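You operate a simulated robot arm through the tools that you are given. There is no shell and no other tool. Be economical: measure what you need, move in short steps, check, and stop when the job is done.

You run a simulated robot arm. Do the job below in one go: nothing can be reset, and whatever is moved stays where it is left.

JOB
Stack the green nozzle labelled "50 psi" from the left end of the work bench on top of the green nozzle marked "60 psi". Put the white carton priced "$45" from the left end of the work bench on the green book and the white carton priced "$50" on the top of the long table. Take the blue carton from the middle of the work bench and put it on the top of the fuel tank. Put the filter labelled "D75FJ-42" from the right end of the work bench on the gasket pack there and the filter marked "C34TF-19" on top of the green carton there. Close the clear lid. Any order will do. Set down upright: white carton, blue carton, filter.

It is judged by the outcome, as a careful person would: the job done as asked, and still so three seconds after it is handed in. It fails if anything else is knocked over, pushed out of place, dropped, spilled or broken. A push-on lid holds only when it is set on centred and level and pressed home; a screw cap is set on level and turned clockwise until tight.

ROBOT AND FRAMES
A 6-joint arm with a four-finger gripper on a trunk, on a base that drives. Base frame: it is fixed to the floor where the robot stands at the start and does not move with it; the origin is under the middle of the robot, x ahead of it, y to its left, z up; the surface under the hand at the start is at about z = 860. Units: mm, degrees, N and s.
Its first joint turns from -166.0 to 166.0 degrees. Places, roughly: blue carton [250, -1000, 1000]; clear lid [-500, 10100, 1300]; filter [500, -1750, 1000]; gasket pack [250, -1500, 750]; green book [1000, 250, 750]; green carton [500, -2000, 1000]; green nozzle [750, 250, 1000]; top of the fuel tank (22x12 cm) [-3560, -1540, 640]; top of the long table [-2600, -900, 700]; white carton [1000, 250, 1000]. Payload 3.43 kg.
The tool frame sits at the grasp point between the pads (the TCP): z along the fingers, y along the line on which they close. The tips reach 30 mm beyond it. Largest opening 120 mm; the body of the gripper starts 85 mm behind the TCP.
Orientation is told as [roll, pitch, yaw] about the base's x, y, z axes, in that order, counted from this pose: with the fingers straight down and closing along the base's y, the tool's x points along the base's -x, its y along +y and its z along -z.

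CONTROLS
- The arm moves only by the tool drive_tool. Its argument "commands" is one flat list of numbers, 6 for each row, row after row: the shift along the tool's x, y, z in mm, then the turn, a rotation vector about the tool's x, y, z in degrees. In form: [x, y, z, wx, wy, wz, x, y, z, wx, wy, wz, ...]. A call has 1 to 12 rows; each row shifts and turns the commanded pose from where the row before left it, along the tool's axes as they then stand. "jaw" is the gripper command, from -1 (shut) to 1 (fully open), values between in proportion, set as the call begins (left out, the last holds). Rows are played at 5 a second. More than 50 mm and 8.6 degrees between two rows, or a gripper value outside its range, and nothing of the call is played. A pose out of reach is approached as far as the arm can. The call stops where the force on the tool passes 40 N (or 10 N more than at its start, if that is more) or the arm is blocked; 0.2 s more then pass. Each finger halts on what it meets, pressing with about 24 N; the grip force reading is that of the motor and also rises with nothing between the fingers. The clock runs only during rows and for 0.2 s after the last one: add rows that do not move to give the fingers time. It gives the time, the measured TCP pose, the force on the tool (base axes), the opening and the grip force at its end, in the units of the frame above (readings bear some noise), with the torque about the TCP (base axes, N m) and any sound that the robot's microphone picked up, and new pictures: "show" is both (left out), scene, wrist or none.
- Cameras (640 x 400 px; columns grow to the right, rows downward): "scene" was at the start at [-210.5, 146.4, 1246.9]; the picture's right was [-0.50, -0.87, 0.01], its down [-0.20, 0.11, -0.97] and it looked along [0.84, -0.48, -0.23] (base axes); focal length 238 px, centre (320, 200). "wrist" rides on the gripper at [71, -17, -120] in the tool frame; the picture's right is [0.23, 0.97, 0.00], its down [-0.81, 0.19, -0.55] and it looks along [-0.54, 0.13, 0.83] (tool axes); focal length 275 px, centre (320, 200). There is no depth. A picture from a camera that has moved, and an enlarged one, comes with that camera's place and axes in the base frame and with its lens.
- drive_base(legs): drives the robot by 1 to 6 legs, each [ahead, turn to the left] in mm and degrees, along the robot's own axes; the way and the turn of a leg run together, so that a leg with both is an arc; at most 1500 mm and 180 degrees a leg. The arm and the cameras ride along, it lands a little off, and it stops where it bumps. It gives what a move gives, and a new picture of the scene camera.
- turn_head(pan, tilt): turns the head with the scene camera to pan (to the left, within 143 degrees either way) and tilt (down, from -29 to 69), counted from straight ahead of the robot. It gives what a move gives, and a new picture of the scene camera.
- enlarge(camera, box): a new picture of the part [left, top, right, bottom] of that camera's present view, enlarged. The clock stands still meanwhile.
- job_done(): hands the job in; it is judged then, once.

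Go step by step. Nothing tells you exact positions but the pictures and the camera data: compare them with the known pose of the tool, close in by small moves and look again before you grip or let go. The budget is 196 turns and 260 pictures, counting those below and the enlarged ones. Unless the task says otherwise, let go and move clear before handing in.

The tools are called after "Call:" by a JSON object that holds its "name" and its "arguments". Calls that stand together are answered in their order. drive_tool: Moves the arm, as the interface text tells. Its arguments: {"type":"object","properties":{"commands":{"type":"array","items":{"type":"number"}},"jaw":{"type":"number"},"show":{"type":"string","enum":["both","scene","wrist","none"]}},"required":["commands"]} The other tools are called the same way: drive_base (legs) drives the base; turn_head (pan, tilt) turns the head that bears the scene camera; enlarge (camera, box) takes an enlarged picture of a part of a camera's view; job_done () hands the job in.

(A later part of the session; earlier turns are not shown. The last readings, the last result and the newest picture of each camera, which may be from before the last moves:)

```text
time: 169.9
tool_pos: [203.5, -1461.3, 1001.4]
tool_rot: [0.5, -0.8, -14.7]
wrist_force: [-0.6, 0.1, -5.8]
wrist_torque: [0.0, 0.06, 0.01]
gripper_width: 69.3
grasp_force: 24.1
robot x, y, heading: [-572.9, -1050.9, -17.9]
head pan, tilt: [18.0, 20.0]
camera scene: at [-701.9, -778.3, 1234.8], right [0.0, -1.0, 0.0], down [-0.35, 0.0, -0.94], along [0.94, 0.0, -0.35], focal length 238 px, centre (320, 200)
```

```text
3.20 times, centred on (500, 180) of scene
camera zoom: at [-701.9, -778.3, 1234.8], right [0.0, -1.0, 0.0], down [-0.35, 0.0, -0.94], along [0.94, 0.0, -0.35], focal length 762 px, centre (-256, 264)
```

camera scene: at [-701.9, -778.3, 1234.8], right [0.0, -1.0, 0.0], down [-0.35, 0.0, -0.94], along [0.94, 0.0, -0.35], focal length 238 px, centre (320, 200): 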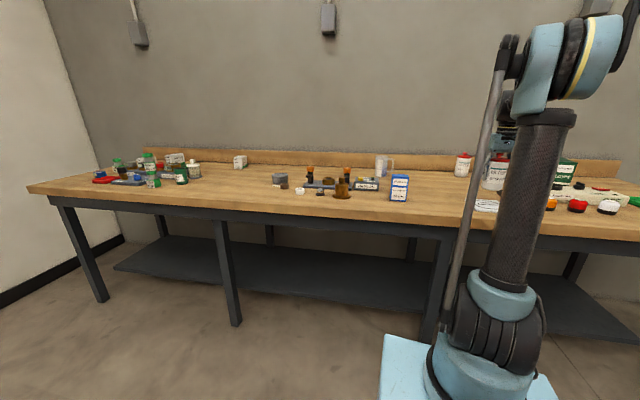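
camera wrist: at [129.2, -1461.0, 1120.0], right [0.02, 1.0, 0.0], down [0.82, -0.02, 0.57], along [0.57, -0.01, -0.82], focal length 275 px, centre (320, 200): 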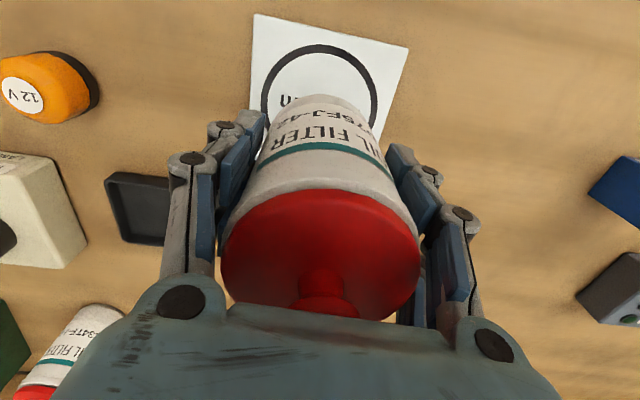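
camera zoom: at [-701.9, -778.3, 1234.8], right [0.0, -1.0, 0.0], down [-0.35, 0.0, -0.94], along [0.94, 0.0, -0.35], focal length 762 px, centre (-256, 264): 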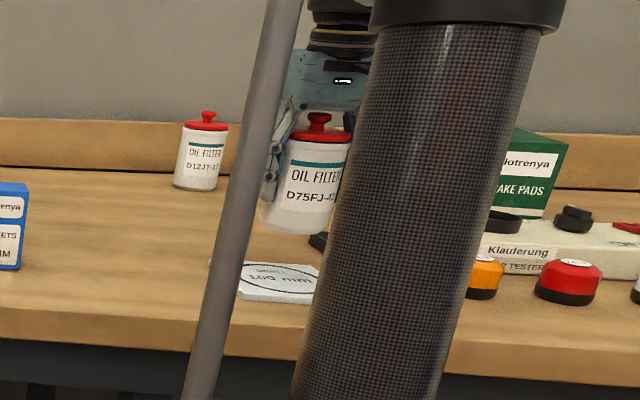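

Centred over the gasket pack. I lower it gently.

Call:
{"name": "drive_tool", "arguments": {"commands": [-2, -1, 30, 0, 0, 0, 0, 0, 25, 0, 0, 0, 0, 0, 4, 0, 0, 0, 0, 0, 0, 0, 0, 0], "show": "none"}}

Call:
{"name": "drive_tool", "arguments": {"commands": [0, 0, 2, 0, 0, 0, 0, 0, 1.5, 0, 0, 0, 0, 0, 1.5, 0, 0, 0, 0, 0, 0, 0, 0, 0], "show": "none"}}

```text
time: 170.9
tool_pos: [206.9, -1463.1, 942.3]
tool_rot: [0.5, -0.8, -14.7]
wrist_force: [0.5, 0.3, -5.5]
wrist_torque: [0.0, 0.03, 0.0]
gripper_width: 69.6
grasp_force: 23.8
robot x, y, heading: [-576.8, -1051.3, -17.9]
head pan, tilt: [18.0, 20.0]
```

```text
time: 171.9
tool_pos: [206.3, -1462.4, 937.1]
tool_rot: [0.5, -0.8, -14.6]
wrist_force: [0.0, 0.2, -6.4]
wrist_torque: [0.02, 0.02, 0.02]
gripper_width: 69.7
grasp_force: 24.1
robot x, y, heading: [-575.3, -1048.8, -17.8]
head pan, tilt: [18.0, 20.0]
```

Call:
{"name": "drive_tool", "arguments": {"commands": [0, 0, 1.5, 0, 0, 0, 0, 0, 1.5, 0, 0, 0, 0, 0, 1.5, 0, 0, 0, 0, 0, 0, 0, 0, 0], "show": "none"}}

Call:
{"name": "drive_tool", "arguments": {"commands": [0, 0, 1, 0, 0, 0, 0, 0, 1, 0, 0, 0, 0, 0, 0, 0, 0, 0], "show": "none"}}

```text
time: 172.9
tool_pos: [206.4, -1461.6, 933.3]
tool_rot: [0.5, -0.9, -14.7]
wrist_force: [2.5, 0.6, 3.5]
wrist_torque: [-0.1, -0.09, 0.06]
gripper_width: 69.4
grasp_force: 24.4
robot x, y, heading: [-575.7, -1047.4, -17.9]
head pan, tilt: [18.0, 20.0]
```

```text
time: 173.7
tool_pos: [205.9, -1462.2, 930.8]
tool_rot: [0.5, -0.9, -14.7]
wrist_force: [1.6, -3.1, 16.0]
wrist_torque: [-0.09, -0.03, 0.04]
gripper_width: 69.1
grasp_force: 23.9
robot x, y, heading: [-573.3, -1051.3, -18.0]
head pan, tilt: [18.0, 20.0]
```

Seated on the pack. I release and rise.

Call:
{"name": "drive_tool", "arguments": {"commands": [0, 0, -1, 0, 0, 0, 0, 0, 0, 0, 0, 0, 0, 0, 0, 0, 0, 0], "jaw": 0.6, "show": "none"}}

Call:
{"name": "drive_tool", "arguments": {"commands": [0, 0, -30, 0, 0, 0, 0, 0, -45, 0, 0, 0, 0, 0, -45, 0, 0, 0, 0, 0, -45, 0, 0, 0, 0, 0, 0, 0, 0, 0], "show": "wrist"}}

```text
time: 174.5
tool_pos: [206.8, -1462.1, 931.3]
tool_rot: [0.5, -0.8, -14.7]
wrist_force: [-0.2, -1.1, -0.8]
wrist_torque: [-0.02, 0.01, -0.02]
gripper_width: 96.1
grasp_force: 0.1
robot x, y, heading: [-575.7, -1055.4, -17.8]
head pan, tilt: [18.0, 20.0]
```

```text
time: 175.7
tool_pos: [201.8, -1463.3, 1097.4]
tool_rot: [0.6, -0.9, -14.7]
wrist_force: [0.4, -0.1, 0.8]
wrist_torque: [-0.04, 0.0, -0.02]
gripper_width: 95.9
grasp_force: 0.1
robot x, y, heading: [-581.0, -1049.3, -18.1]
head pan, tilt: [18.0, 20.0]
camera wrist: at [128.4, -1461.1, 1215.7], right [0.02, 1.0, 0.0], down [0.82, -0.02, 0.57], along [0.57, -0.01, -0.82], focal length 275 px, centre (320, 200)
```

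wrist: 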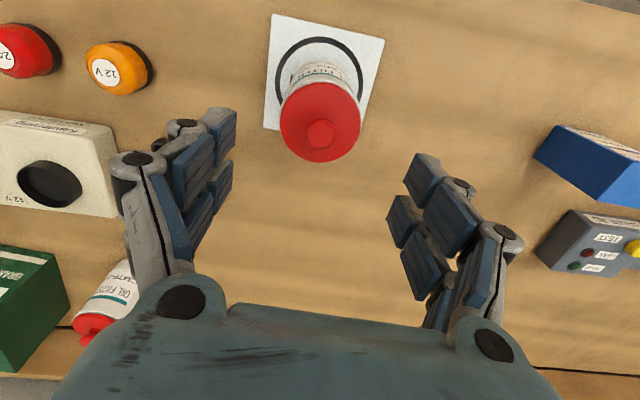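

D75FJ-42 stands on the gasket pack. Now I drive right along the bench to reach C34TF-19 and the green carton.

Call:
{"name": "drive_base", "arguments": {"legs": [[0, -57], [565, 0], [0, 60.8]]}}

Call:
{"name": "turn_head", "arguments": {"pan": -12, "tilt": 20}}

```text
time: 185.0
tool_pos: [370.0, -1961.6, 1096.2]
tool_rot: [0.6, -0.8, -10.7]
wrist_force: [0.2, 0.2, -0.6]
wrist_torque: [0.02, 0.0, 0.03]
gripper_width: 96.0
grasp_force: 0.1
robot x, y, heading: [-436.2, -1617.1, -14.0]
head pan, tilt: [18.0, 20.0]
camera scene: at [-584.1, -1355.3, 1234.7], right [0.07, -1.0, 0.0], down [-0.35, -0.02, -0.94], along [0.93, 0.07, -0.35], focal length 238 px, centre (320, 200)
```

scene: 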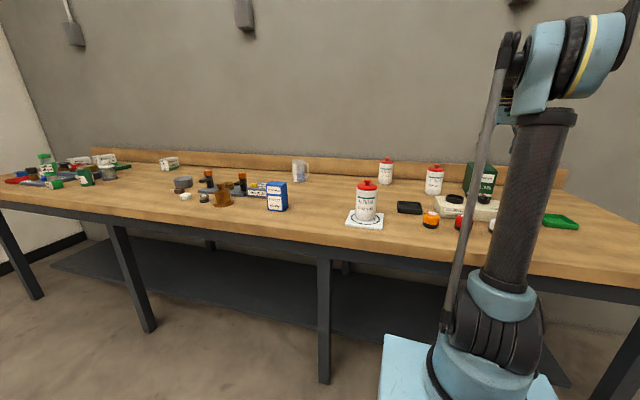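

```text
time: 185.9
tool_pos: [356.7, -1957.7, 1106.8]
tool_rot: [0.4, -1.5, -10.7]
wrist_force: [0.0, 0.0, 0.6]
wrist_torque: [0.02, -0.02, 0.02]
gripper_width: 96.0
grasp_force: 0.2
robot x, y, heading: [-441.8, -1616.8, -13.7]
head pan, tilt: [-12.0, 20.0]
camera scene: at [-593.1, -1402.5, 1234.7], right [-0.44, -0.9, 0.0], down [-0.32, 0.15, -0.94], along [0.84, -0.41, -0.35], focal length 238 px, centre (320, 200)
```

scene: 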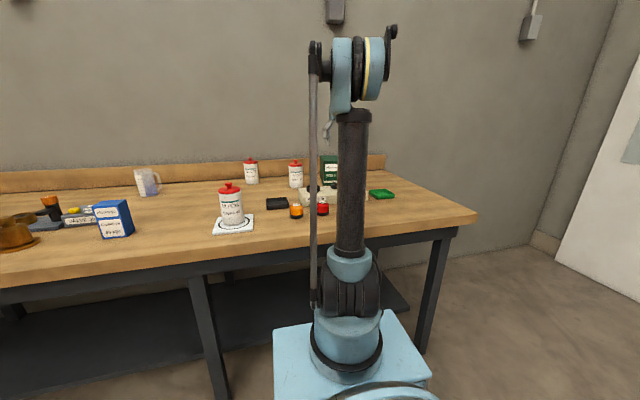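

Call:
{"name": "drive_tool", "arguments": {"commands": [0, 0, -8, 0, 0.8, 3.5, -12, 40, 0, 0, 0, 0, -12, 40, 0, 0, 0, 0, -11, 40, 0, 0, 0, 0, 0, 0, 0, 0, 0, 0], "show": "wrist"}}

Call:
{"name": "enlarge", "arguments": {"camera": "wrist", "box": [160, 120, 440, 310]}}

```text
time: 187.1
tool_pos: [418.7, -1848.8, 1117.6]
tool_rot: [0.6, -0.6, -14.2]
wrist_force: [-0.6, -0.1, 0.0]
wrist_torque: [0.03, 0.01, -0.01]
gripper_width: 95.8
grasp_force: 0.1
robot x, y, heading: [-438.4, -1619.5, -14.0]
head pan, tilt: [-12.0, 20.0]
camera wrist: at [343.9, -1848.3, 1235.6], right [0.02, 1.0, 0.01], down [0.83, -0.02, 0.56], along [0.56, 0.0, -0.83], focal length 275 px, centre (320, 200)
```

wrist: 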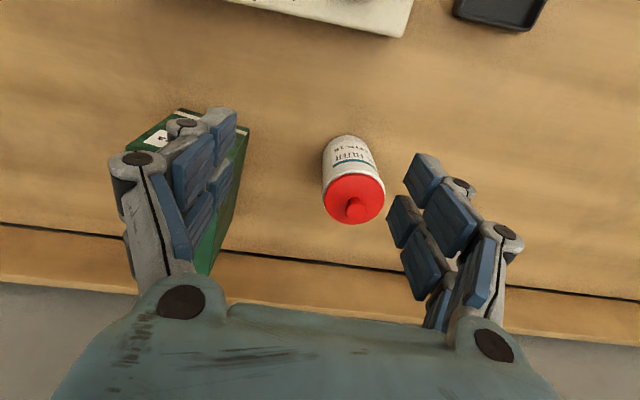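

```text
2.11 times, centred on (300, 215) of wrist
camera zoom: at [343.9, -1848.3, 1235.6], right [0.02, 1.0, 0.01], down [0.83, -0.02, 0.56], along [0.56, 0.0, -0.83], focal length 580 px, centre (362, 168)
```

zoom: 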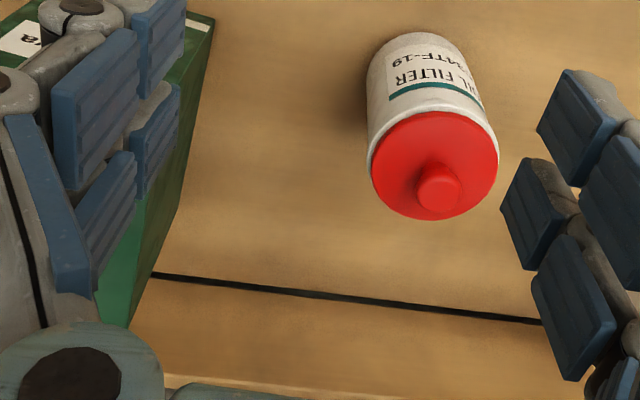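

C34TF-19 is at (520, -1809). I move over it and lower around it.

Call:
{"name": "drive_tool", "arguments": {"commands": [-29.5, 21, 15, 0, 0, 0, -29.5, 21, 15, 0, 0, 0, -29, 21, 15, 0, 0, 0, 0, 0, 0, 0, 0, 0], "show": "wrist"}}

```text
time: 188.1
tool_pos: [523.1, -1811.1, 1073.2]
tool_rot: [0.4, -0.8, -14.3]
wrist_force: [0.6, -0.4, 0.0]
wrist_torque: [0.0, -0.02, 0.02]
gripper_width: 96.2
grasp_force: 0.0
robot x, y, heading: [-440.1, -1618.1, -14.0]
head pan, tilt: [-12.0, 20.0]
camera wrist: at [448.9, -1810.6, 1192.7], right [0.02, 1.0, 0.01], down [0.83, -0.02, 0.56], along [0.56, 0.0, -0.83], focal length 275 px, centre (320, 200)
```

wrist: 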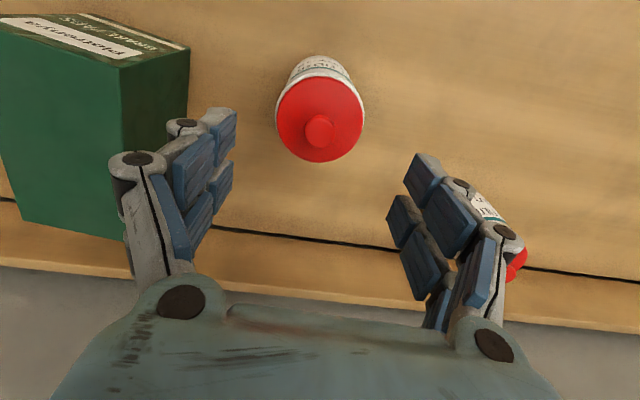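

Call:
{"name": "drive_tool", "arguments": {"commands": [5, 1, 30, 0, 0, 0, 0, 0, 40, 0, 0, 0, 0, 0, 40, 0, 0, 0, 0, 0, 38, 0, 0, 0, 0, 0, 0, 0, 0, 0], "show": "none"}}

Call:
{"name": "drive_tool", "arguments": {"commands": [0, 0, 0, 0, 0, 0, 0, 0, 0, 0, 0, 0, 0, 0, 0, 0, 0, 0], "jaw": -0.2, "show": "wrist"}}

```text
time: 189.3
tool_pos: [518.5, -1805.3, 923.6]
tool_rot: [0.5, -0.6, -14.2]
wrist_force: [-0.5, 0.0, 0.2]
wrist_torque: [-0.01, -0.03, 0.02]
gripper_width: 95.9
grasp_force: 0.1
robot x, y, heading: [-439.3, -1617.6, -13.8]
head pan, tilt: [-12.0, 20.0]
```

```text
time: 190.1
tool_pos: [519.4, -1805.8, 924.4]
tool_rot: [0.4, -0.7, -14.1]
wrist_force: [-0.4, -3.9, 3.8]
wrist_torque: [-0.37, 0.16, 0.09]
gripper_width: 69.4
grasp_force: 23.5
robot x, y, heading: [-438.7, -1618.3, -14.2]
head pan, tilt: [-12.0, 20.0]
camera wrist: at [444.9, -1804.6, 1042.9], right [0.02, 1.0, 0.01], down [0.83, -0.02, 0.56], along [0.56, 0.0, -0.83], focal length 275 px, centre (320, 200)
```

wrist: 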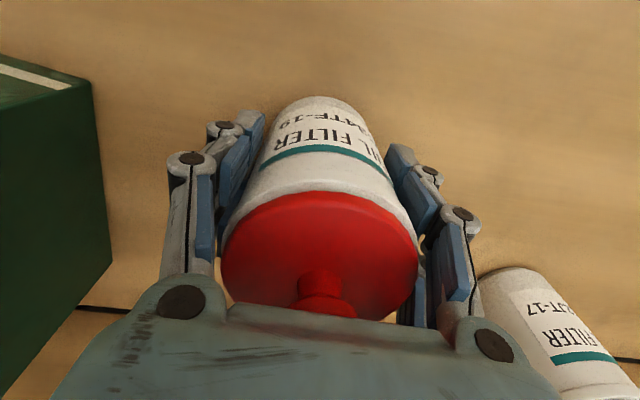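

Gripped. I lift it well above the box and carry it over.

Call:
{"name": "drive_tool", "arguments": {"commands": [0, 0, -40, 0, 0, 0, 0, 0, -45, 0, 0, 0, 0, 0, -45, 0, 0, 0, 0, 0, -40, 0, 0, 0, -14, -40, 0, 0, 0, 0, -14, -40, 0, 0, 0, 0, -14, -40, 0, 0, 0, 0, 0, 0, 0, 0, 0, 0], "show": "wrist"}}

```text
time: 191.9
tool_pos: [528.2, -1937.1, 1092.6]
tool_rot: [0.4, -0.7, -14.2]
wrist_force: [-0.6, 0.1, -5.6]
wrist_torque: [0.03, 0.03, -0.02]
gripper_width: 69.7
grasp_force: 23.6
robot x, y, heading: [-437.7, -1620.6, -14.0]
head pan, tilt: [-12.0, 20.0]
camera wrist: at [454.0, -1936.2, 1211.9], right [0.01, 1.0, 0.01], down [0.83, -0.02, 0.56], along [0.56, 0.0, -0.83], focal length 275 px, centre (320, 200)
```

wrist: 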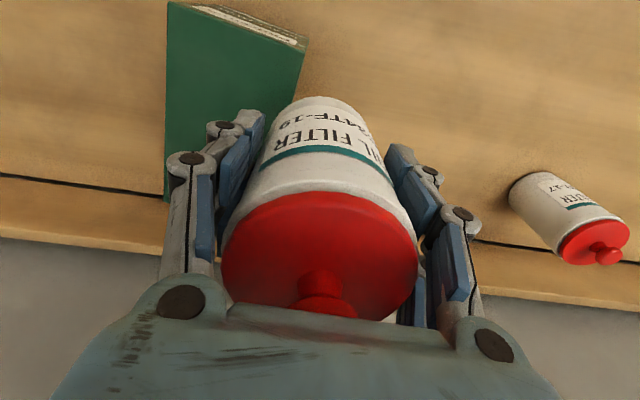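

Call:
{"name": "drive_tool", "arguments": {"commands": [-16, -37, 0, 0, 0, 0, -16, -37, 0, 0, 0, 0, 0, 0, 0, 0, 0, 0, 0, 0, 18, 0, 0, 0, 0, 0, 16, 0, 0, 0, 0, 0, 0, 0, 0, 0], "show": "wrist"}}

Call:
{"name": "enlarge", "arguments": {"camera": "scene", "box": [270, 110, 400, 210]}}

```text
time: 193.3
tool_pos: [540.2, -2014.3, 1059.3]
tool_rot: [0.5, -0.7, -14.3]
wrist_force: [-0.7, -0.7, -5.2]
wrist_torque: [0.0, 0.01, 0.03]
gripper_width: 70.0
grasp_force: 23.5
robot x, y, heading: [-437.5, -1621.7, -14.0]
head pan, tilt: [-12.0, 20.0]
camera wrist: at [466.5, -2014.6, 1179.2], right [0.02, 1.0, 0.01], down [0.83, -0.02, 0.56], along [0.56, 0.0, -0.83], focal length 275 px, centre (320, 200)
```

wrist: 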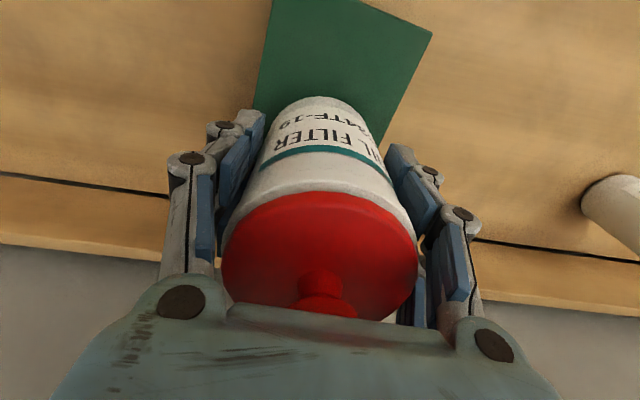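

```text
4.00 times, centred on (335, 160) of scene
camera zoom: at [-592.8, -1402.7, 1234.8], right [-0.44, -0.9, 0.0], down [-0.32, 0.15, -0.94], along [0.84, -0.41, -0.35], focal length 953 px, centre (260, 360)
```

zoom: 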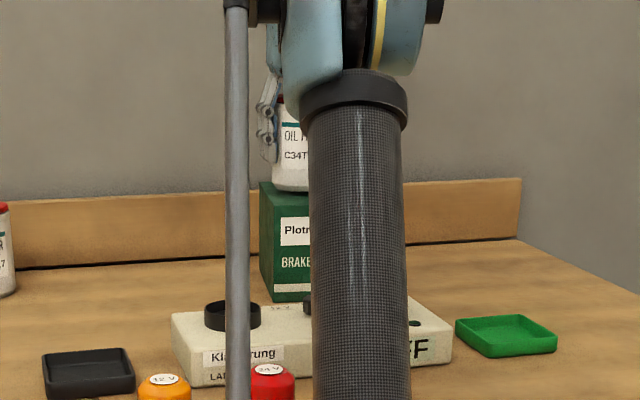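

Call:
{"name": "drive_tool", "arguments": {"commands": [0, 0, 3, 0, 0, 0, 0, 0, 3, 0, 0, 0, 0, 0, 2, 0, 0, 0, 0, 0, 0, 0, 0, 0], "show": "none"}}

Call:
{"name": "drive_tool", "arguments": {"commands": [0, 0, 1.5, 0, 0, 0, 0, 0, 1.5, 0, 0, 0, 0, 0, 0, 0, 0, 0], "show": "none"}}

```text
time: 194.3
tool_pos: [539.9, -2014.9, 1053.4]
tool_rot: [0.6, -0.8, -14.2]
wrist_force: [8.0, -4.0, 16.9]
wrist_torque: [-0.11, -0.29, 0.05]
gripper_width: 70.0
grasp_force: 24.2
robot x, y, heading: [-437.0, -1616.0, -14.1]
head pan, tilt: [-12.0, 20.0]
```

```text
time: 195.1
tool_pos: [541.1, -2015.2, 1049.9]
tool_rot: [0.4, -0.7, -14.2]
wrist_force: [2.3, 1.4, 16.7]
wrist_torque: [0.0, -0.07, 0.01]
gripper_width: 69.7
grasp_force: 24.2
robot x, y, heading: [-438.9, -1618.2, -14.0]
head pan, tilt: [-12.0, 20.0]
```

Call:
{"name": "drive_tool", "arguments": {"commands": [0, 0, -1.5, 0, 0, 0, 0, 0, 0, 0, 0, 0, 0, 0, 0, 0, 0, 0], "jaw": 0.6, "show": "none"}}

Call:
{"name": "drive_tool", "arguments": {"commands": [0, 0, -25, 0, 0, 0, 0, 0, -30, 0, 0, 0, 10, 0, -30, 0, 0, 0, 20, 0, -20, 0, 0, 0, 45, 0, 0, 0, 0, 0, 45, 0, 0, 0, 0, 0, 45, 0, 0, 0, 0, 0, 0, 0, 0, 0, 0, 0], "show": "wrist"}}

```text
time: 195.9
tool_pos: [541.1, -2015.5, 1050.6]
tool_rot: [0.5, -0.6, -14.2]
wrist_force: [-0.3, 0.4, 0.3]
wrist_torque: [-0.03, -0.02, 0.0]
gripper_width: 95.9
grasp_force: 0.1
robot x, y, heading: [-438.6, -1616.6, -13.9]
head pan, tilt: [-12.0, 20.0]
```

```text
time: 197.7
tool_pos: [378.9, -1974.7, 1152.7]
tool_rot: [0.5, -0.8, -14.2]
wrist_force: [1.0, -0.2, -0.2]
wrist_torque: [-0.01, -0.01, 0.04]
gripper_width: 96.0
grasp_force: 0.0
robot x, y, heading: [-439.9, -1618.1, -13.9]
head pan, tilt: [-12.0, 20.0]
camera wrist: at [305.2, -1974.7, 1270.5], right [0.02, 1.0, 0.01], down [0.83, -0.02, 0.56], along [0.56, 0.0, -0.83], focal length 275 px, centre (320, 200)
```

wrist: 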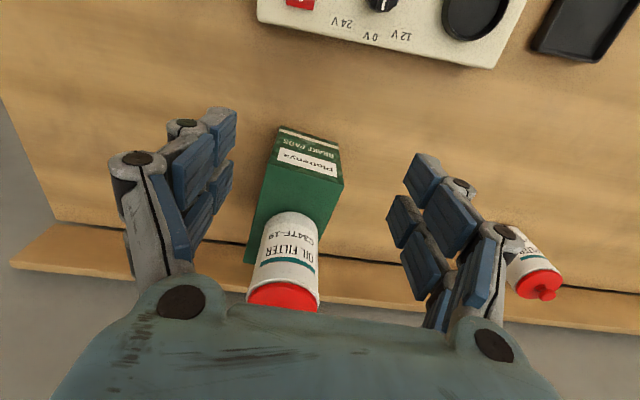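

C34TF-19 stands on the green carton. The blue carton seems reachable from here; I swing the hand over at height.

Call:
{"name": "drive_tool", "arguments": {"commands": [21, 41, 0, 0, 0, 0, 21, 41, 0, 0, 0, 0, 21, 41, 0, 0, 0, 0, 21, 41, 0, 0, 0, 0, 21, 41, 0, 0, 0, 0, 21, 41, 0, 0, 0, 0, 21, 41, 0, 0, 0, 0, 21, 41, 0, 0, 0, 0, 21, 41, 0, 0, 0, 0, 21, 41, 0, 0, 0, 0, 21, 41, 0, 0, 0, 0, 21, 41, 0, 0, 0, 0], "show": "none"}}

Call:
{"name": "drive_tool", "arguments": {"commands": [18, 41, 0, 0, 0, 0, 18, 41, 0, 0, 0, 0, 18, 41, 0, 0, 0, 0, 18, 41, 0, 0, 0, 0, 18, 41, 0, 0, 0, 0, 0, 0, 0, 0, 0, 0], "show": "wrist"}}

```text
time: 200.3
tool_pos: [258.4, -1434.5, 1157.4]
tool_rot: [0.5, -0.7, -14.2]
wrist_force: [-0.4, 0.7, 0.2]
wrist_torque: [-0.02, 0.03, 0.02]
gripper_width: 96.0
grasp_force: 0.1
robot x, y, heading: [-442.2, -1617.9, -14.2]
head pan, tilt: [-12.0, 20.0]
```

```text
time: 201.7
tool_pos: [220.2, -1216.2, 1154.6]
tool_rot: [0.5, -0.7, -14.3]
wrist_force: [-0.3, 0.9, -0.1]
wrist_torque: [0.01, -0.01, -0.03]
gripper_width: 96.0
grasp_force: 0.1
robot x, y, heading: [-439.2, -1620.3, -14.0]
head pan, tilt: [-12.0, 20.0]
camera wrist: at [145.1, -1215.6, 1274.9], right [0.02, 1.0, 0.01], down [0.83, -0.02, 0.56], along [0.56, 0.0, -0.83], focal length 275 px, centre (320, 200)
```

wrist: 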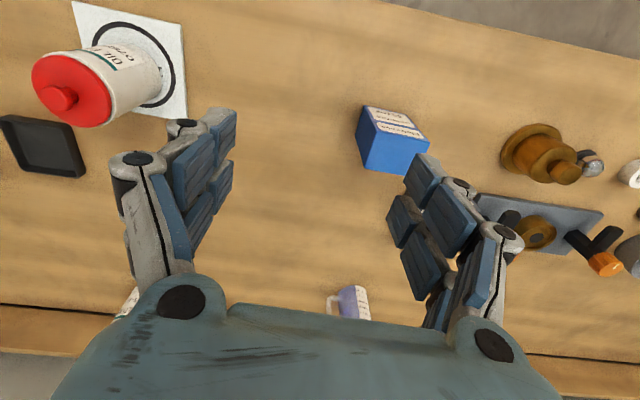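

Call:
{"name": "enlarge", "arguments": {"camera": "wrist", "box": [330, 85, 458, 185]}}

```text
4.00 times, centred on (394, 135) of wrist
camera zoom: at [145.1, -1215.6, 1274.9], right [0.02, 1.0, 0.01], down [0.83, -0.02, 0.56], along [0.56, 0.0, -0.83], focal length 1101 px, centre (24, 460)
```

zoom: 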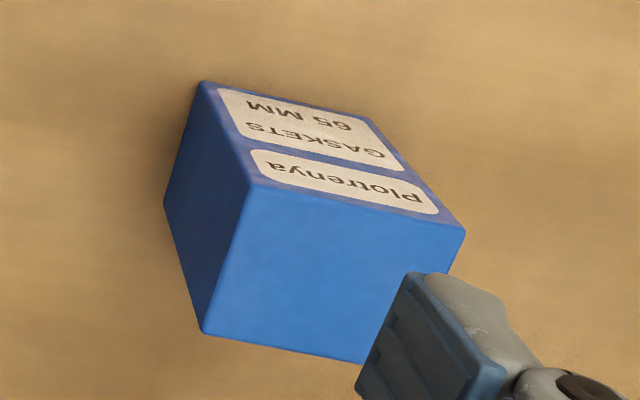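

The blue carton: centre (290, -1122), 66 wide, 49 deep, 108 tall, yaw -14°. I go above it.

Call:
{"name": "drive_tool", "arguments": {"commands": [-15, 36, 25, 0, 0, 0, -15, 36, 25, 0, 0, 0, -15, 36, 25, 0, 0, 0, 0, 0, 20, 0, 0, 0, 0, 0, 0, 0, 0, 0], "show": "wrist"}}

```text
time: 202.9
tool_pos: [290.2, -1120.6, 1060.9]
tool_rot: [0.4, -0.8, -14.2]
wrist_force: [-0.3, 0.6, 0.1]
wrist_torque: [-0.01, 0.03, -0.04]
gripper_width: 95.8
grasp_force: 0.1
robot x, y, heading: [-439.3, -1617.1, -13.9]
head pan, tilt: [-12.0, 20.0]
camera wrist: at [216.1, -1119.7, 1180.6], right [0.02, 1.0, 0.01], down [0.83, -0.02, 0.56], along [0.56, 0.0, -0.83], focal length 275 px, centre (320, 200)
```

wrist: 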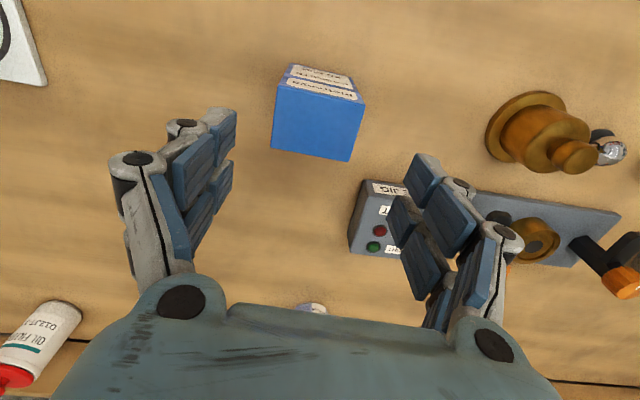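

Call:
{"name": "drive_tool", "arguments": {"commands": [3, -1.5, 26, 0, 0, 0, 0, 0, 36, 0, 0, 0, 0, 0, 36, 0, 0, 0, 0, 0, 36, 0, 0, 0, 0, 0, 0, 0, 0, 0], "show": "none"}}

Call:
{"name": "drive_tool", "arguments": {"commands": [0, 0, 0, 0, 0, 0, 0, 0, 0, 0, 0, 0, 0, 0, 0, 0, 0, 0], "jaw": -0.25, "show": "wrist"}}

```text
time: 204.1
tool_pos: [287.5, -1121.2, 927.4]
tool_rot: [0.4, -0.7, -14.2]
wrist_force: [-1.4, 0.4, 0.1]
wrist_torque: [-0.01, -0.04, 0.03]
gripper_width: 95.9
grasp_force: 0.1
robot x, y, heading: [-437.6, -1618.3, -14.2]
head pan, tilt: [-12.0, 20.0]
```

```text
time: 204.9
tool_pos: [288.1, -1121.0, 927.9]
tool_rot: [0.6, -0.7, -14.2]
wrist_force: [0.1, -0.2, 4.2]
wrist_torque: [-0.18, 0.03, 0.06]
gripper_width: 67.9
grasp_force: 24.2
robot x, y, heading: [-437.1, -1618.2, -13.9]
head pan, tilt: [-12.0, 20.0]
camera wrist: at [214.6, -1120.6, 1047.1], right [0.02, 1.0, 0.01], down [0.83, -0.02, 0.56], along [0.56, 0.0, -0.83], focal length 275 px, centre (320, 200)
```

wrist: 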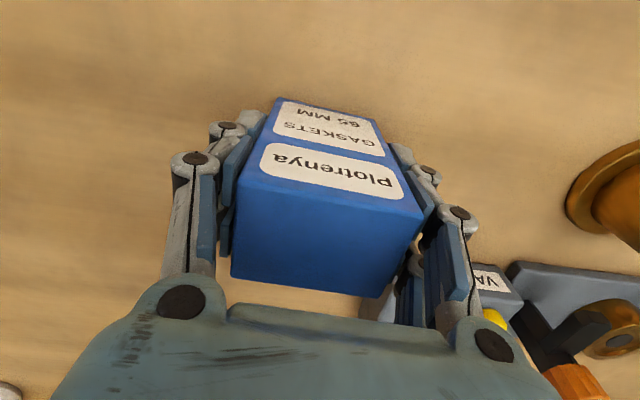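

Gripped. I lift the blue carton, draw the arm in, and then look toward the fuel tank.

Call:
{"name": "drive_tool", "arguments": {"commands": [0, 0, -40, 0, 0, 0, 0, 0, -45, 0, 0, 0, 0, 0, -45, 0, 0, 0, 0, 0, -40, 0, 0, 0, 20, -42, 0, 0, 0, 0, 20, -42, 0, 0, 0, 0, 20, -42, 0, 0, 0, 0, 20, -42, 0, 0, 0, 0, 20, -42, 0, 0, 0, 0, 20, -42, 0, 0, 0, 0, 20, -42, 0, 0, 0, 0, 0, 0, 0, 0, 0, 0], "show": "none"}}

Call:
{"name": "turn_head", "arguments": {"pan": -143, "tilt": 12}}

Call:
{"name": "enlarge", "arguments": {"camera": "scene", "box": [250, 130, 640, 374]}}

```text
time: 207.5
tool_pos: [78.1, -1371.2, 1096.8]
tool_rot: [0.5, -0.7, -14.2]
wrist_force: [-0.8, 0.1, -1.6]
wrist_torque: [0.0, 0.0, 0.0]
gripper_width: 67.5
grasp_force: 24.0
robot x, y, heading: [-437.4, -1618.6, -13.7]
head pan, tilt: [-12.0, 20.0]
```

```text
time: 209.6
tool_pos: [78.9, -1371.5, 1097.1]
tool_rot: [0.5, -0.8, -14.2]
wrist_force: [-0.9, 0.1, -1.5]
wrist_torque: [-0.01, -0.02, 0.0]
gripper_width: 67.7
grasp_force: 23.8
robot x, y, heading: [-436.4, -1614.3, -14.0]
head pan, tilt: [-143.0, 12.0]
camera scene: at [-762.6, -1398.3, 1249.9], right [-0.39, 0.92, 0.01], down [0.18, 0.08, -0.98], along [-0.9, -0.38, -0.2], focal length 238 px, centre (320, 200)
```

scene: 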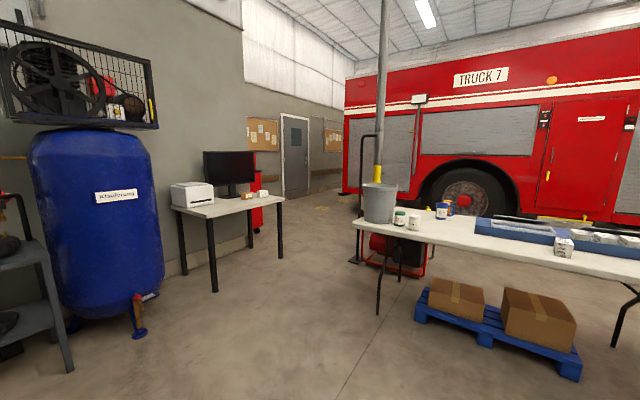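

```text
1.64 times, centred on (445, 252) of scene
camera zoom: at [-762.6, -1398.3, 1249.9], right [-0.39, 0.92, 0.01], down [0.18, 0.08, -0.98], along [-0.9, -0.38, -0.2], focal length 391 px, centre (115, 115)
```

zoom: 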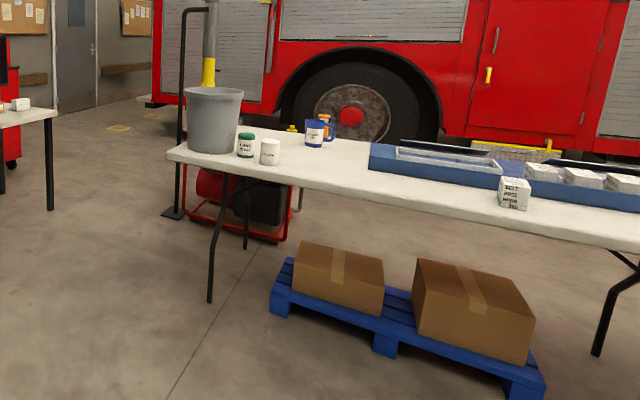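

The fuel tank belongs to the red engine unit behind the long table's left end. I centre the arm ahead, then drive round the table's end.

Call:
{"name": "drive_tool", "arguments": {"commands": [-12, -45, 0, 0, 0, 0, -12, -45, 0, 0, 0, 0, -12, -45, 0, 0, 0, 0, -12, -45, 0, 0, 0, 0, -12, -45, 0, 0, 0, 0, -12, -45, 0, 0, 0, 0, -12, -45, 0, 0, 0, 0, -12, -45, 0, 0, 0, 0], "show": "none"}}

Call:
{"name": "drive_base", "arguments": {"legs": [[-100, 0], [0, -141.4], [1000, 0], [942, 0], [0, -22.7]]}}

Call:
{"name": "turn_head", "arguments": {"pan": -15, "tilt": 15}}

```text
time: 211.4
tool_pos: [82.1, -1745.3, 1092.7]
tool_rot: [0.5, -0.6, -14.2]
wrist_force: [-1.3, 0.6, -1.6]
wrist_torque: [0.01, -0.02, -0.02]
gripper_width: 67.8
grasp_force: 24.4
robot x, y, heading: [-436.5, -1616.2, -14.3]
head pan, tilt: [-143.0, 12.0]
```

```text
time: 230.1
tool_pos: [-2852.9, -2444.8, 1092.9]
tool_rot: [0.5, -0.7, -177.9]
wrist_force: [0.1, -0.6, -0.7]
wrist_torque: [0.0, -0.04, 0.01]
gripper_width: 67.8
grasp_force: 24.2
robot x, y, heading: [-2311.1, -2421.5, -177.4]
head pan, tilt: [-143.0, 12.0]
camera scene: at [-1940.2, -2540.3, 1249.9], right [0.63, -0.77, 0.01], down [-0.15, -0.13, -0.98], along [0.76, 0.62, -0.2], focal length 238 px, centre (320, 200)
```

scene: 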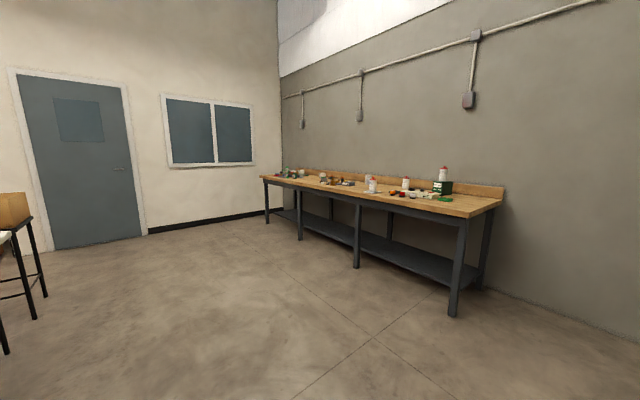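

```text
time: 232.2
tool_pos: [-2839.7, -2443.4, 1100.1]
tool_rot: [0.5, -1.3, -178.0]
wrist_force: [-0.3, 0.7, -1.7]
wrist_torque: [0.0, -0.02, 0.01]
gripper_width: 67.7
grasp_force: 23.5
robot x, y, heading: [-2313.5, -2423.5, -177.8]
head pan, tilt: [-15.0, 15.0]
camera scene: at [-2103.4, -2578.9, 1242.8], right [0.22, 0.98, 0.0], down [0.27, -0.06, -0.96], along [-0.94, 0.21, -0.27], focal length 238 px, centre (320, 200)
```

scene: 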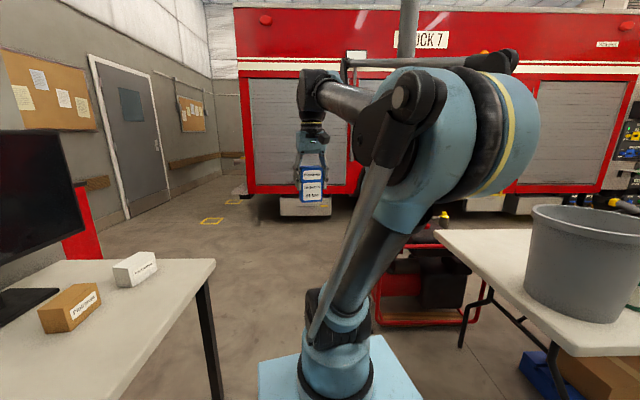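

The way is clear. I drive on past the stand and turn to face the engine unit.

Call:
{"name": "drive_base", "arguments": {"legs": [[1485, 0], [0, -107]]}}

Call:
{"name": "turn_head", "arguments": {"pan": -10, "tilt": 30}}

```text
time: 244.7
tool_pos: [-3651.4, -1982.4, 1099.6]
tool_rot: [0.5, -1.4, 75.1]
wrist_force: [0.3, 0.1, -0.9]
wrist_torque: [0.03, 0.02, -0.01]
gripper_width: 67.9
grasp_force: 24.1
robot x, y, heading: [-3798.5, -2487.0, 75.3]
head pan, tilt: [-15.0, 15.0]
camera scene: at [-4006.2, -2640.6, 1242.8], right [0.87, -0.5, 0.0], down [-0.13, -0.24, -0.96], along [0.48, 0.84, -0.27], focal length 238 px, centre (320, 200)
```

scene: 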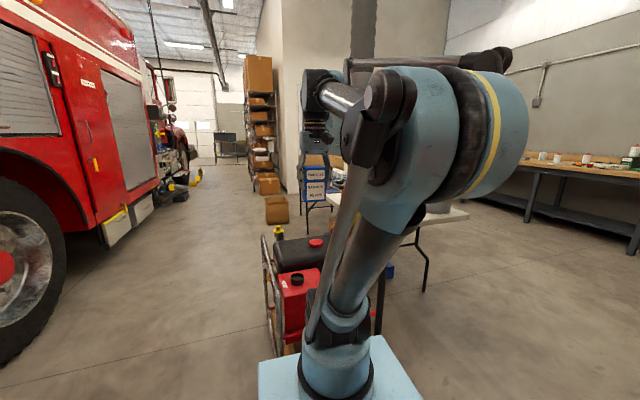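

```text
time: 245.4
tool_pos: [-3655.6, -1994.8, 1105.3]
tool_rot: [0.5, -2.1, 75.0]
wrist_force: [-1.2, -0.2, -1.1]
wrist_torque: [-0.03, 0.02, 0.01]
gripper_width: 67.5
grasp_force: 24.2
robot x, y, heading: [-3795.8, -2484.2, 75.2]
head pan, tilt: [-10.0, 30.0]
camera scene: at [-4014.8, -2639.9, 1218.7], right [0.91, -0.42, 0.0], down [-0.21, -0.46, -0.86], along [0.36, 0.78, -0.51], focal length 238 px, centre (320, 200)
```

scene: 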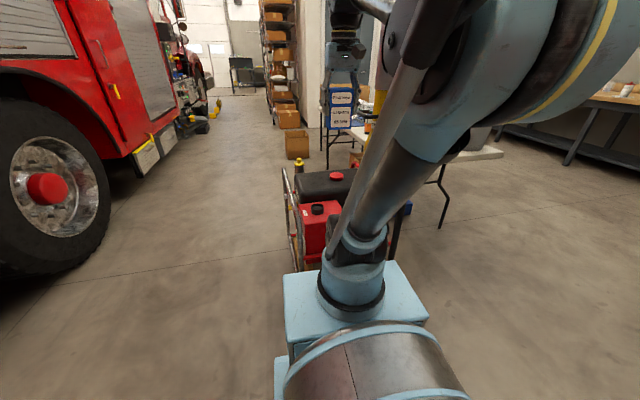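

Call:
{"name": "enlarge", "arguments": {"camera": "scene", "box": [270, 140, 420, 280]}}

Call:
{"name": "drive_tool", "arguments": {"commands": [0, 0, 0, 0, 1.5, 0, 0, 0, 0, 0, 0, 0], "show": "wrist"}}

```text
2.86 times, centred on (345, 210) of scene
camera zoom: at [-4014.8, -2639.9, 1218.7], right [0.91, -0.42, 0.0], down [-0.21, -0.46, -0.86], along [0.36, 0.78, -0.51], focal length 681 px, centre (249, 171)
```

zoom: 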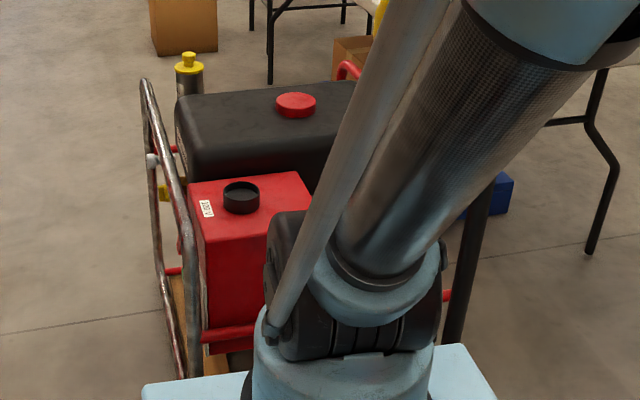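

```text
time: 246.1
tool_pos: [-3654.5, -1994.1, 1104.9]
tool_rot: [0.5, -0.5, 75.1]
wrist_force: [-0.5, -0.1, -1.5]
wrist_torque: [-0.04, 0.04, 0.03]
gripper_width: 67.9
grasp_force: 23.7
robot x, y, heading: [-3800.1, -2484.8, 75.4]
head pan, tilt: [-10.0, 30.0]
camera wrist: at [-3655.4, -2069.3, 1224.4], right [-1.0, 0.03, 0.01], down [0.03, 0.83, 0.56], along [0.01, 0.56, -0.83], focal length 275 px, centre (320, 200)
```

wrist: 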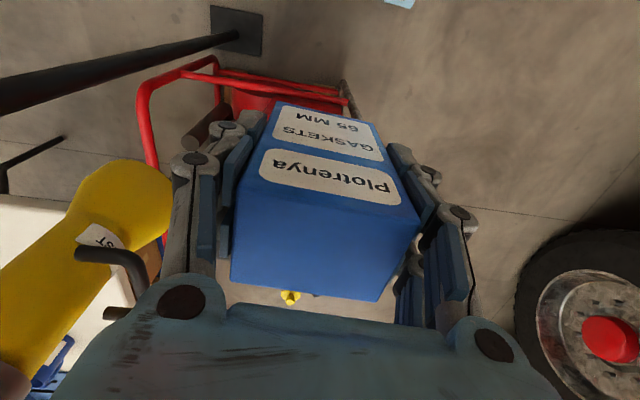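

The black tank with the red cap matches the fuel tank's place. I swing the hand to the left for a clear wrist view of its top.

Call:
{"name": "drive_tool", "arguments": {"commands": [-21, 37, -5, 0, 0, 0, -21, 37, -5, 0, 0, 0, -21, 37, -5, 0, 0, 0, -21, 37, -5, 0, 0, 0, -21, 37, -5, 0, 0, 0, -21, 37, -5, 0, 0, 0, -21, 37, -5, 0, 0, 0, -21, 37, -5, 0, 0, 0, 0, 0, 0, 0, 0, 0], "show": "both"}}

Call:
{"name": "enlarge", "arguments": {"camera": "wrist", "box": [60, 60, 300, 230]}}

```text
time: 248.1
tool_pos: [-3897.2, -1756.4, 1149.2]
tool_rot: [0.5, -0.5, 75.1]
wrist_force: [-0.2, 0.3, -1.6]
wrist_torque: [0.01, -0.01, 0.01]
gripper_width: 67.4
grasp_force: 23.8
robot x, y, heading: [-3798.5, -2486.5, 75.3]
head pan, tilt: [-10.0, 30.0]
camera scene: at [-4014.9, -2639.8, 1218.6], right [0.91, -0.42, 0.0], down [-0.21, -0.47, -0.86], along [0.36, 0.78, -0.51], focal length 238 px, centre (320, 200)
camera wrist: at [-3897.4, -1831.5, 1268.2], right [-1.0, 0.03, 0.01], down [0.03, 0.83, 0.56], along [0.01, 0.56, -0.83], focal length 275 px, centre (320, 200)
```

scene: 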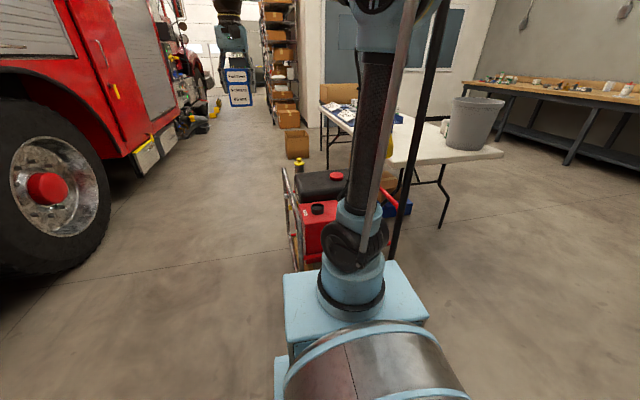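
wrist: 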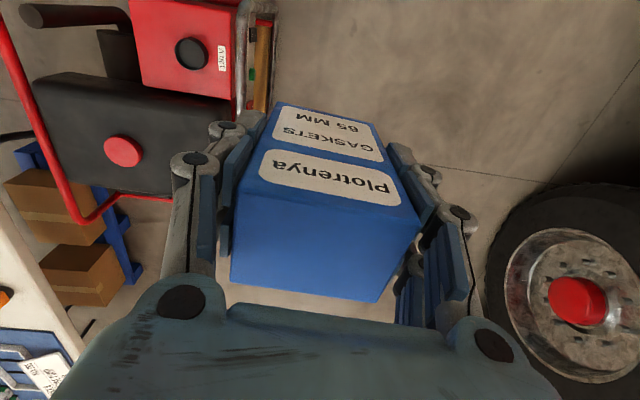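

```text
2.35 times, centred on (180, 145) of wrist
camera zoom: at [-3897.4, -1831.5, 1268.2], right [-1.0, 0.03, 0.01], down [0.03, 0.83, 0.56], along [0.01, 0.56, -0.83], focal length 648 px, centre (649, 329)
```

zoom: 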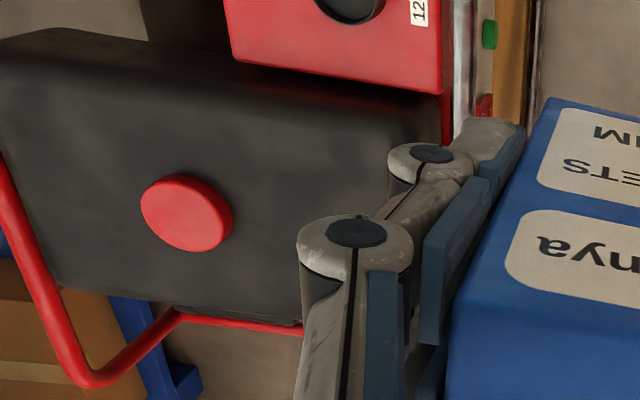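

The tank's free flat area lies left of the red cap, around (-3565, -1558). I carry the carton over it, staying high, then look.

Call:
{"name": "drive_tool", "arguments": {"commands": [-34.6, -33.7, 0, 0, 0, 0, -34.6, -33.7, 0, 0, 0, 0, -34.6, -33.7, 0, 0, 0, 0, -34.6, -33.7, 0, 0, 0, 0, -34.6, -33.7, 0, 0, 0, 0, -34.6, -33.7, 0, 0, 0, 0, -34.6, -33.7, 0, 0, 0, 0, -34.6, -33.7, 0, 0, 0, 0, 0, 0, 45, 0, 0, 0, 0, 0, 45, 0, 0, 0, 0, 0, 45, 0, 0, 0, 0, 0, 0, 0, 0, 0], "show": "both"}}

Call:
{"name": "enlarge", "arguments": {"camera": "scene", "box": [260, 100, 420, 220]}}

```text
time: 250.7
tool_pos: [-3566.7, -1559.3, 1017.4]
tool_rot: [0.5, -0.7, 75.1]
wrist_force: [-0.1, 0.3, -0.9]
wrist_torque: [0.01, -0.01, 0.02]
gripper_width: 67.8
grasp_force: 23.6
robot x, y, heading: [-3795.8, -2485.9, 75.4]
head pan, tilt: [-10.0, 30.0]
camera scene: at [-4014.7, -2639.7, 1218.7], right [0.91, -0.42, 0.0], down [-0.21, -0.47, -0.86], along [0.36, 0.78, -0.51], focal length 238 px, centre (320, 200)
camera wrist: at [-3567.5, -1633.3, 1135.3], right [-1.0, 0.03, 0.01], down [0.03, 0.83, 0.56], along [0.01, 0.56, -0.83], focal length 275 px, centre (320, 200)
```

scene: 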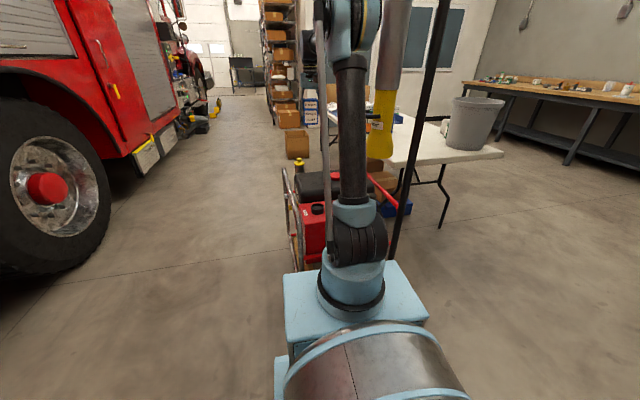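
wrist: 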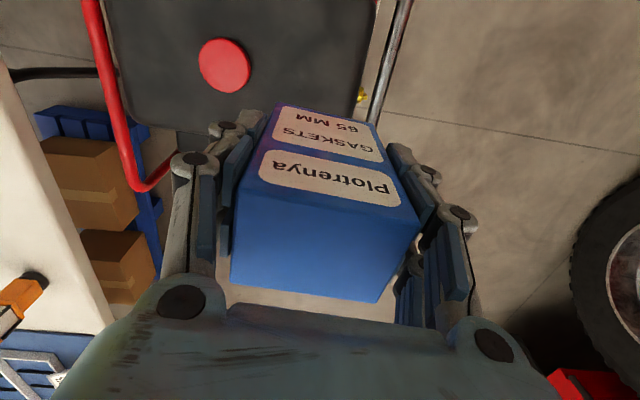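

```text
3.33 times, centred on (340, 160) of scene
camera zoom: at [-4014.7, -2639.7, 1218.7], right [0.91, -0.42, 0.0], down [-0.21, -0.47, -0.86], along [0.36, 0.78, -0.51], focal length 794 px, centre (253, 333)
```

zoom: 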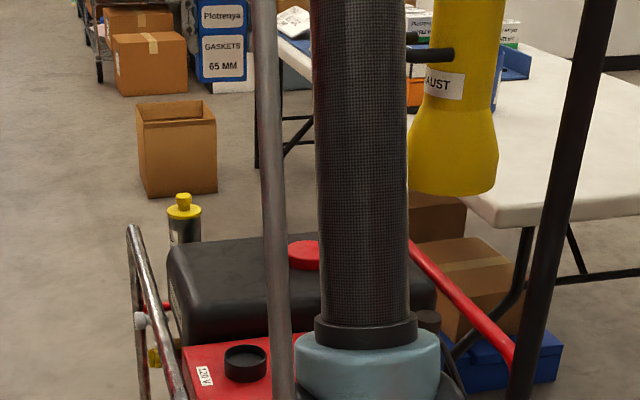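

The area right of the cap (in view) is free. I shift 5 mm and lower close to the tank.

Call:
{"name": "drive_tool", "arguments": {"commands": [-1, -5, 45, 0, 0, 0, 0, 0, 45, 0, 0, 0, 0, 0, 45, 0, 0, 0, 0, 0, 45, 0, 0, 0, 0, 0, 45, 0, 0, 0, 0, 0, 20, 0, 0, 0, 0, 0, 0, 0, 0, 0], "show": "wrist"}}

Call:
{"name": "enlarge", "arguments": {"camera": "scene", "box": [280, 130, 400, 220]}}

```text
time: 252.2
tool_pos: [-3562.9, -1555.2, 769.9]
tool_rot: [0.4, -0.5, 75.0]
wrist_force: [-0.5, -0.2, -1.6]
wrist_torque: [-0.02, 0.0, 0.01]
gripper_width: 67.8
grasp_force: 24.6
robot x, y, heading: [-3793.9, -2486.8, 75.5]
head pan, tilt: [-10.0, 30.0]
camera wrist: at [-3563.9, -1630.0, 889.3], right [-1.0, 0.03, 0.01], down [0.03, 0.83, 0.56], along [0.01, 0.56, -0.83], focal length 275 px, centre (320, 200)
```

wrist: 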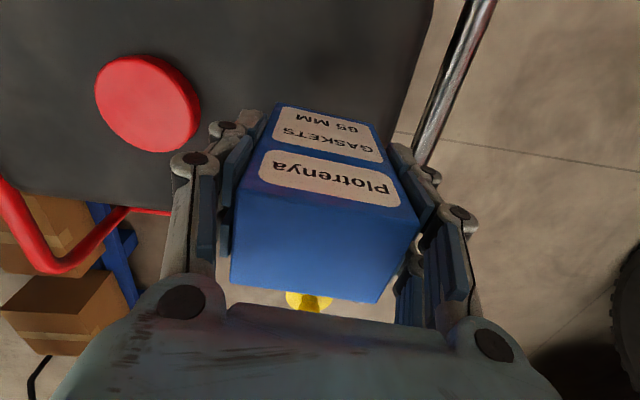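

```text
4.44 times, centred on (340, 175) of scene
camera zoom: at [-4014.8, -2639.7, 1218.7], right [0.91, -0.42, 0.0], down [-0.21, -0.47, -0.86], along [0.36, 0.78, -0.51], focal length 1059 px, centre (231, 311)
```

zoom: 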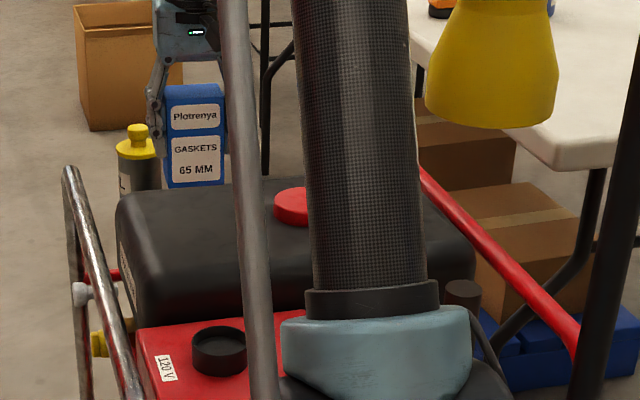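

Clear margins; I shift 10 mm toward the cap and lower to contact.

Call:
{"name": "drive_tool", "arguments": {"commands": [-2.5, -9.5, 10, 0, 0, 0, 0, 0, 20, 0, 0, 0, 0, 0, 15, 0, 0, 0, 0, 0, 0, 0, 0, 0], "show": "none"}}

Call:
{"name": "drive_tool", "arguments": {"commands": [0, 0, 3, 0, 0, 0, 0, 0, 3, 0, 0, 0, 0, 0, 2, 0, 0, 0, 0, 0, 2, 0, 0, 0, 0, 0, 0, 0, 0, 0], "show": "none"}}

```text
time: 253.2
tool_pos: [-3554.3, -1553.4, 724.8]
tool_rot: [0.5, -0.6, 75.1]
wrist_force: [0.8, 0.4, -1.7]
wrist_torque: [0.02, -0.01, -0.01]
gripper_width: 67.4
grasp_force: 24.0
robot x, y, heading: [-3793.7, -2485.8, 75.4]
head pan, tilt: [-10.0, 30.0]
```

```text
time: 254.4
tool_pos: [-3552.4, -1554.4, 714.9]
tool_rot: [0.5, -0.6, 75.0]
wrist_force: [-0.1, 0.9, -1.8]
wrist_torque: [-0.02, 0.0, 0.02]
gripper_width: 67.7
grasp_force: 23.5
robot x, y, heading: [-3797.1, -2488.8, 75.0]
head pan, tilt: [-10.0, 30.0]
```

Call:
{"name": "drive_tool", "arguments": {"commands": [0, 0, 2, 0, 0, 0, 0, 0, 2, 0, 0, 0, 0, 0, 1.5, 0, 0, 0, 0, 0, 1.5, 0, 0, 0, 0, 0, 0, 0, 0, 0], "show": "none"}}

Call:
{"name": "enlarge", "arguments": {"camera": "scene", "box": [280, 130, 400, 220]}}

```text
time: 255.7
tool_pos: [-3553.6, -1553.0, 708.5]
tool_rot: [0.5, -0.7, 75.1]
wrist_force: [-0.4, 0.0, -1.6]
wrist_torque: [-0.01, -0.03, 0.03]
gripper_width: 67.8
grasp_force: 24.1
robot x, y, heading: [-3793.8, -2487.0, 75.1]
head pan, tilt: [-10.0, 30.0]
```

```text
4.44 times, centred on (340, 175) of scene
camera zoom: at [-4014.8, -2639.6, 1218.7], right [0.91, -0.42, 0.0], down [-0.21, -0.47, -0.86], along [0.36, 0.78, -0.51], focal length 1059 px, centre (231, 311)
```

zoom: 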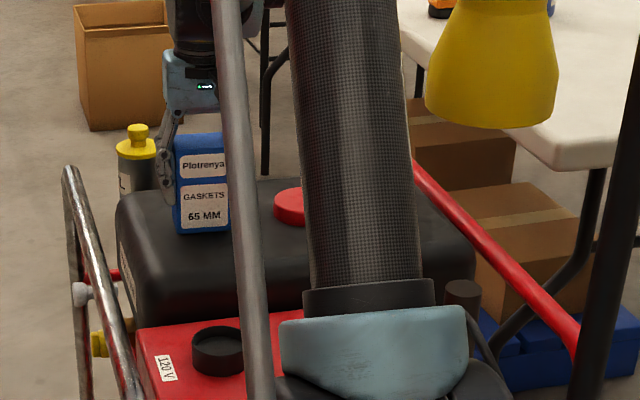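

Call:
{"name": "drive_tool", "arguments": {"commands": [0, 0, 1.5, 0, 0, 0, 0, 0, 1.5, 0, 0, 0, 0, 0, 1.5, 0, 0, 0, 0, 0, 0, 0, 0, 0], "show": "none"}}

Call:
{"name": "drive_tool", "arguments": {"commands": [0, 0, 1.5, 0, 0, 0, 0, 0, 1.5, 0, 0, 0, 0, 0, 0, 0, 0, 0], "show": "none"}}

```text
time: 256.6
tool_pos: [-3553.9, -1553.5, 704.4]
tool_rot: [0.5, -0.7, 75.2]
wrist_force: [0.5, 0.2, -1.4]
wrist_torque: [0.0, -0.02, 0.0]
gripper_width: 67.9
grasp_force: 23.6
robot x, y, heading: [-3794.6, -2485.5, 75.4]
head pan, tilt: [-10.0, 30.0]
```

```text
time: 257.4
tool_pos: [-3554.2, -1553.6, 701.3]
tool_rot: [0.5, -0.6, 75.1]
wrist_force: [0.2, 4.3, 20.9]
wrist_torque: [0.2, -0.04, 0.03]
gripper_width: 67.7
grasp_force: 23.9
robot x, y, heading: [-3794.3, -2487.3, 75.4]
head pan, tilt: [-10.0, 30.0]
```

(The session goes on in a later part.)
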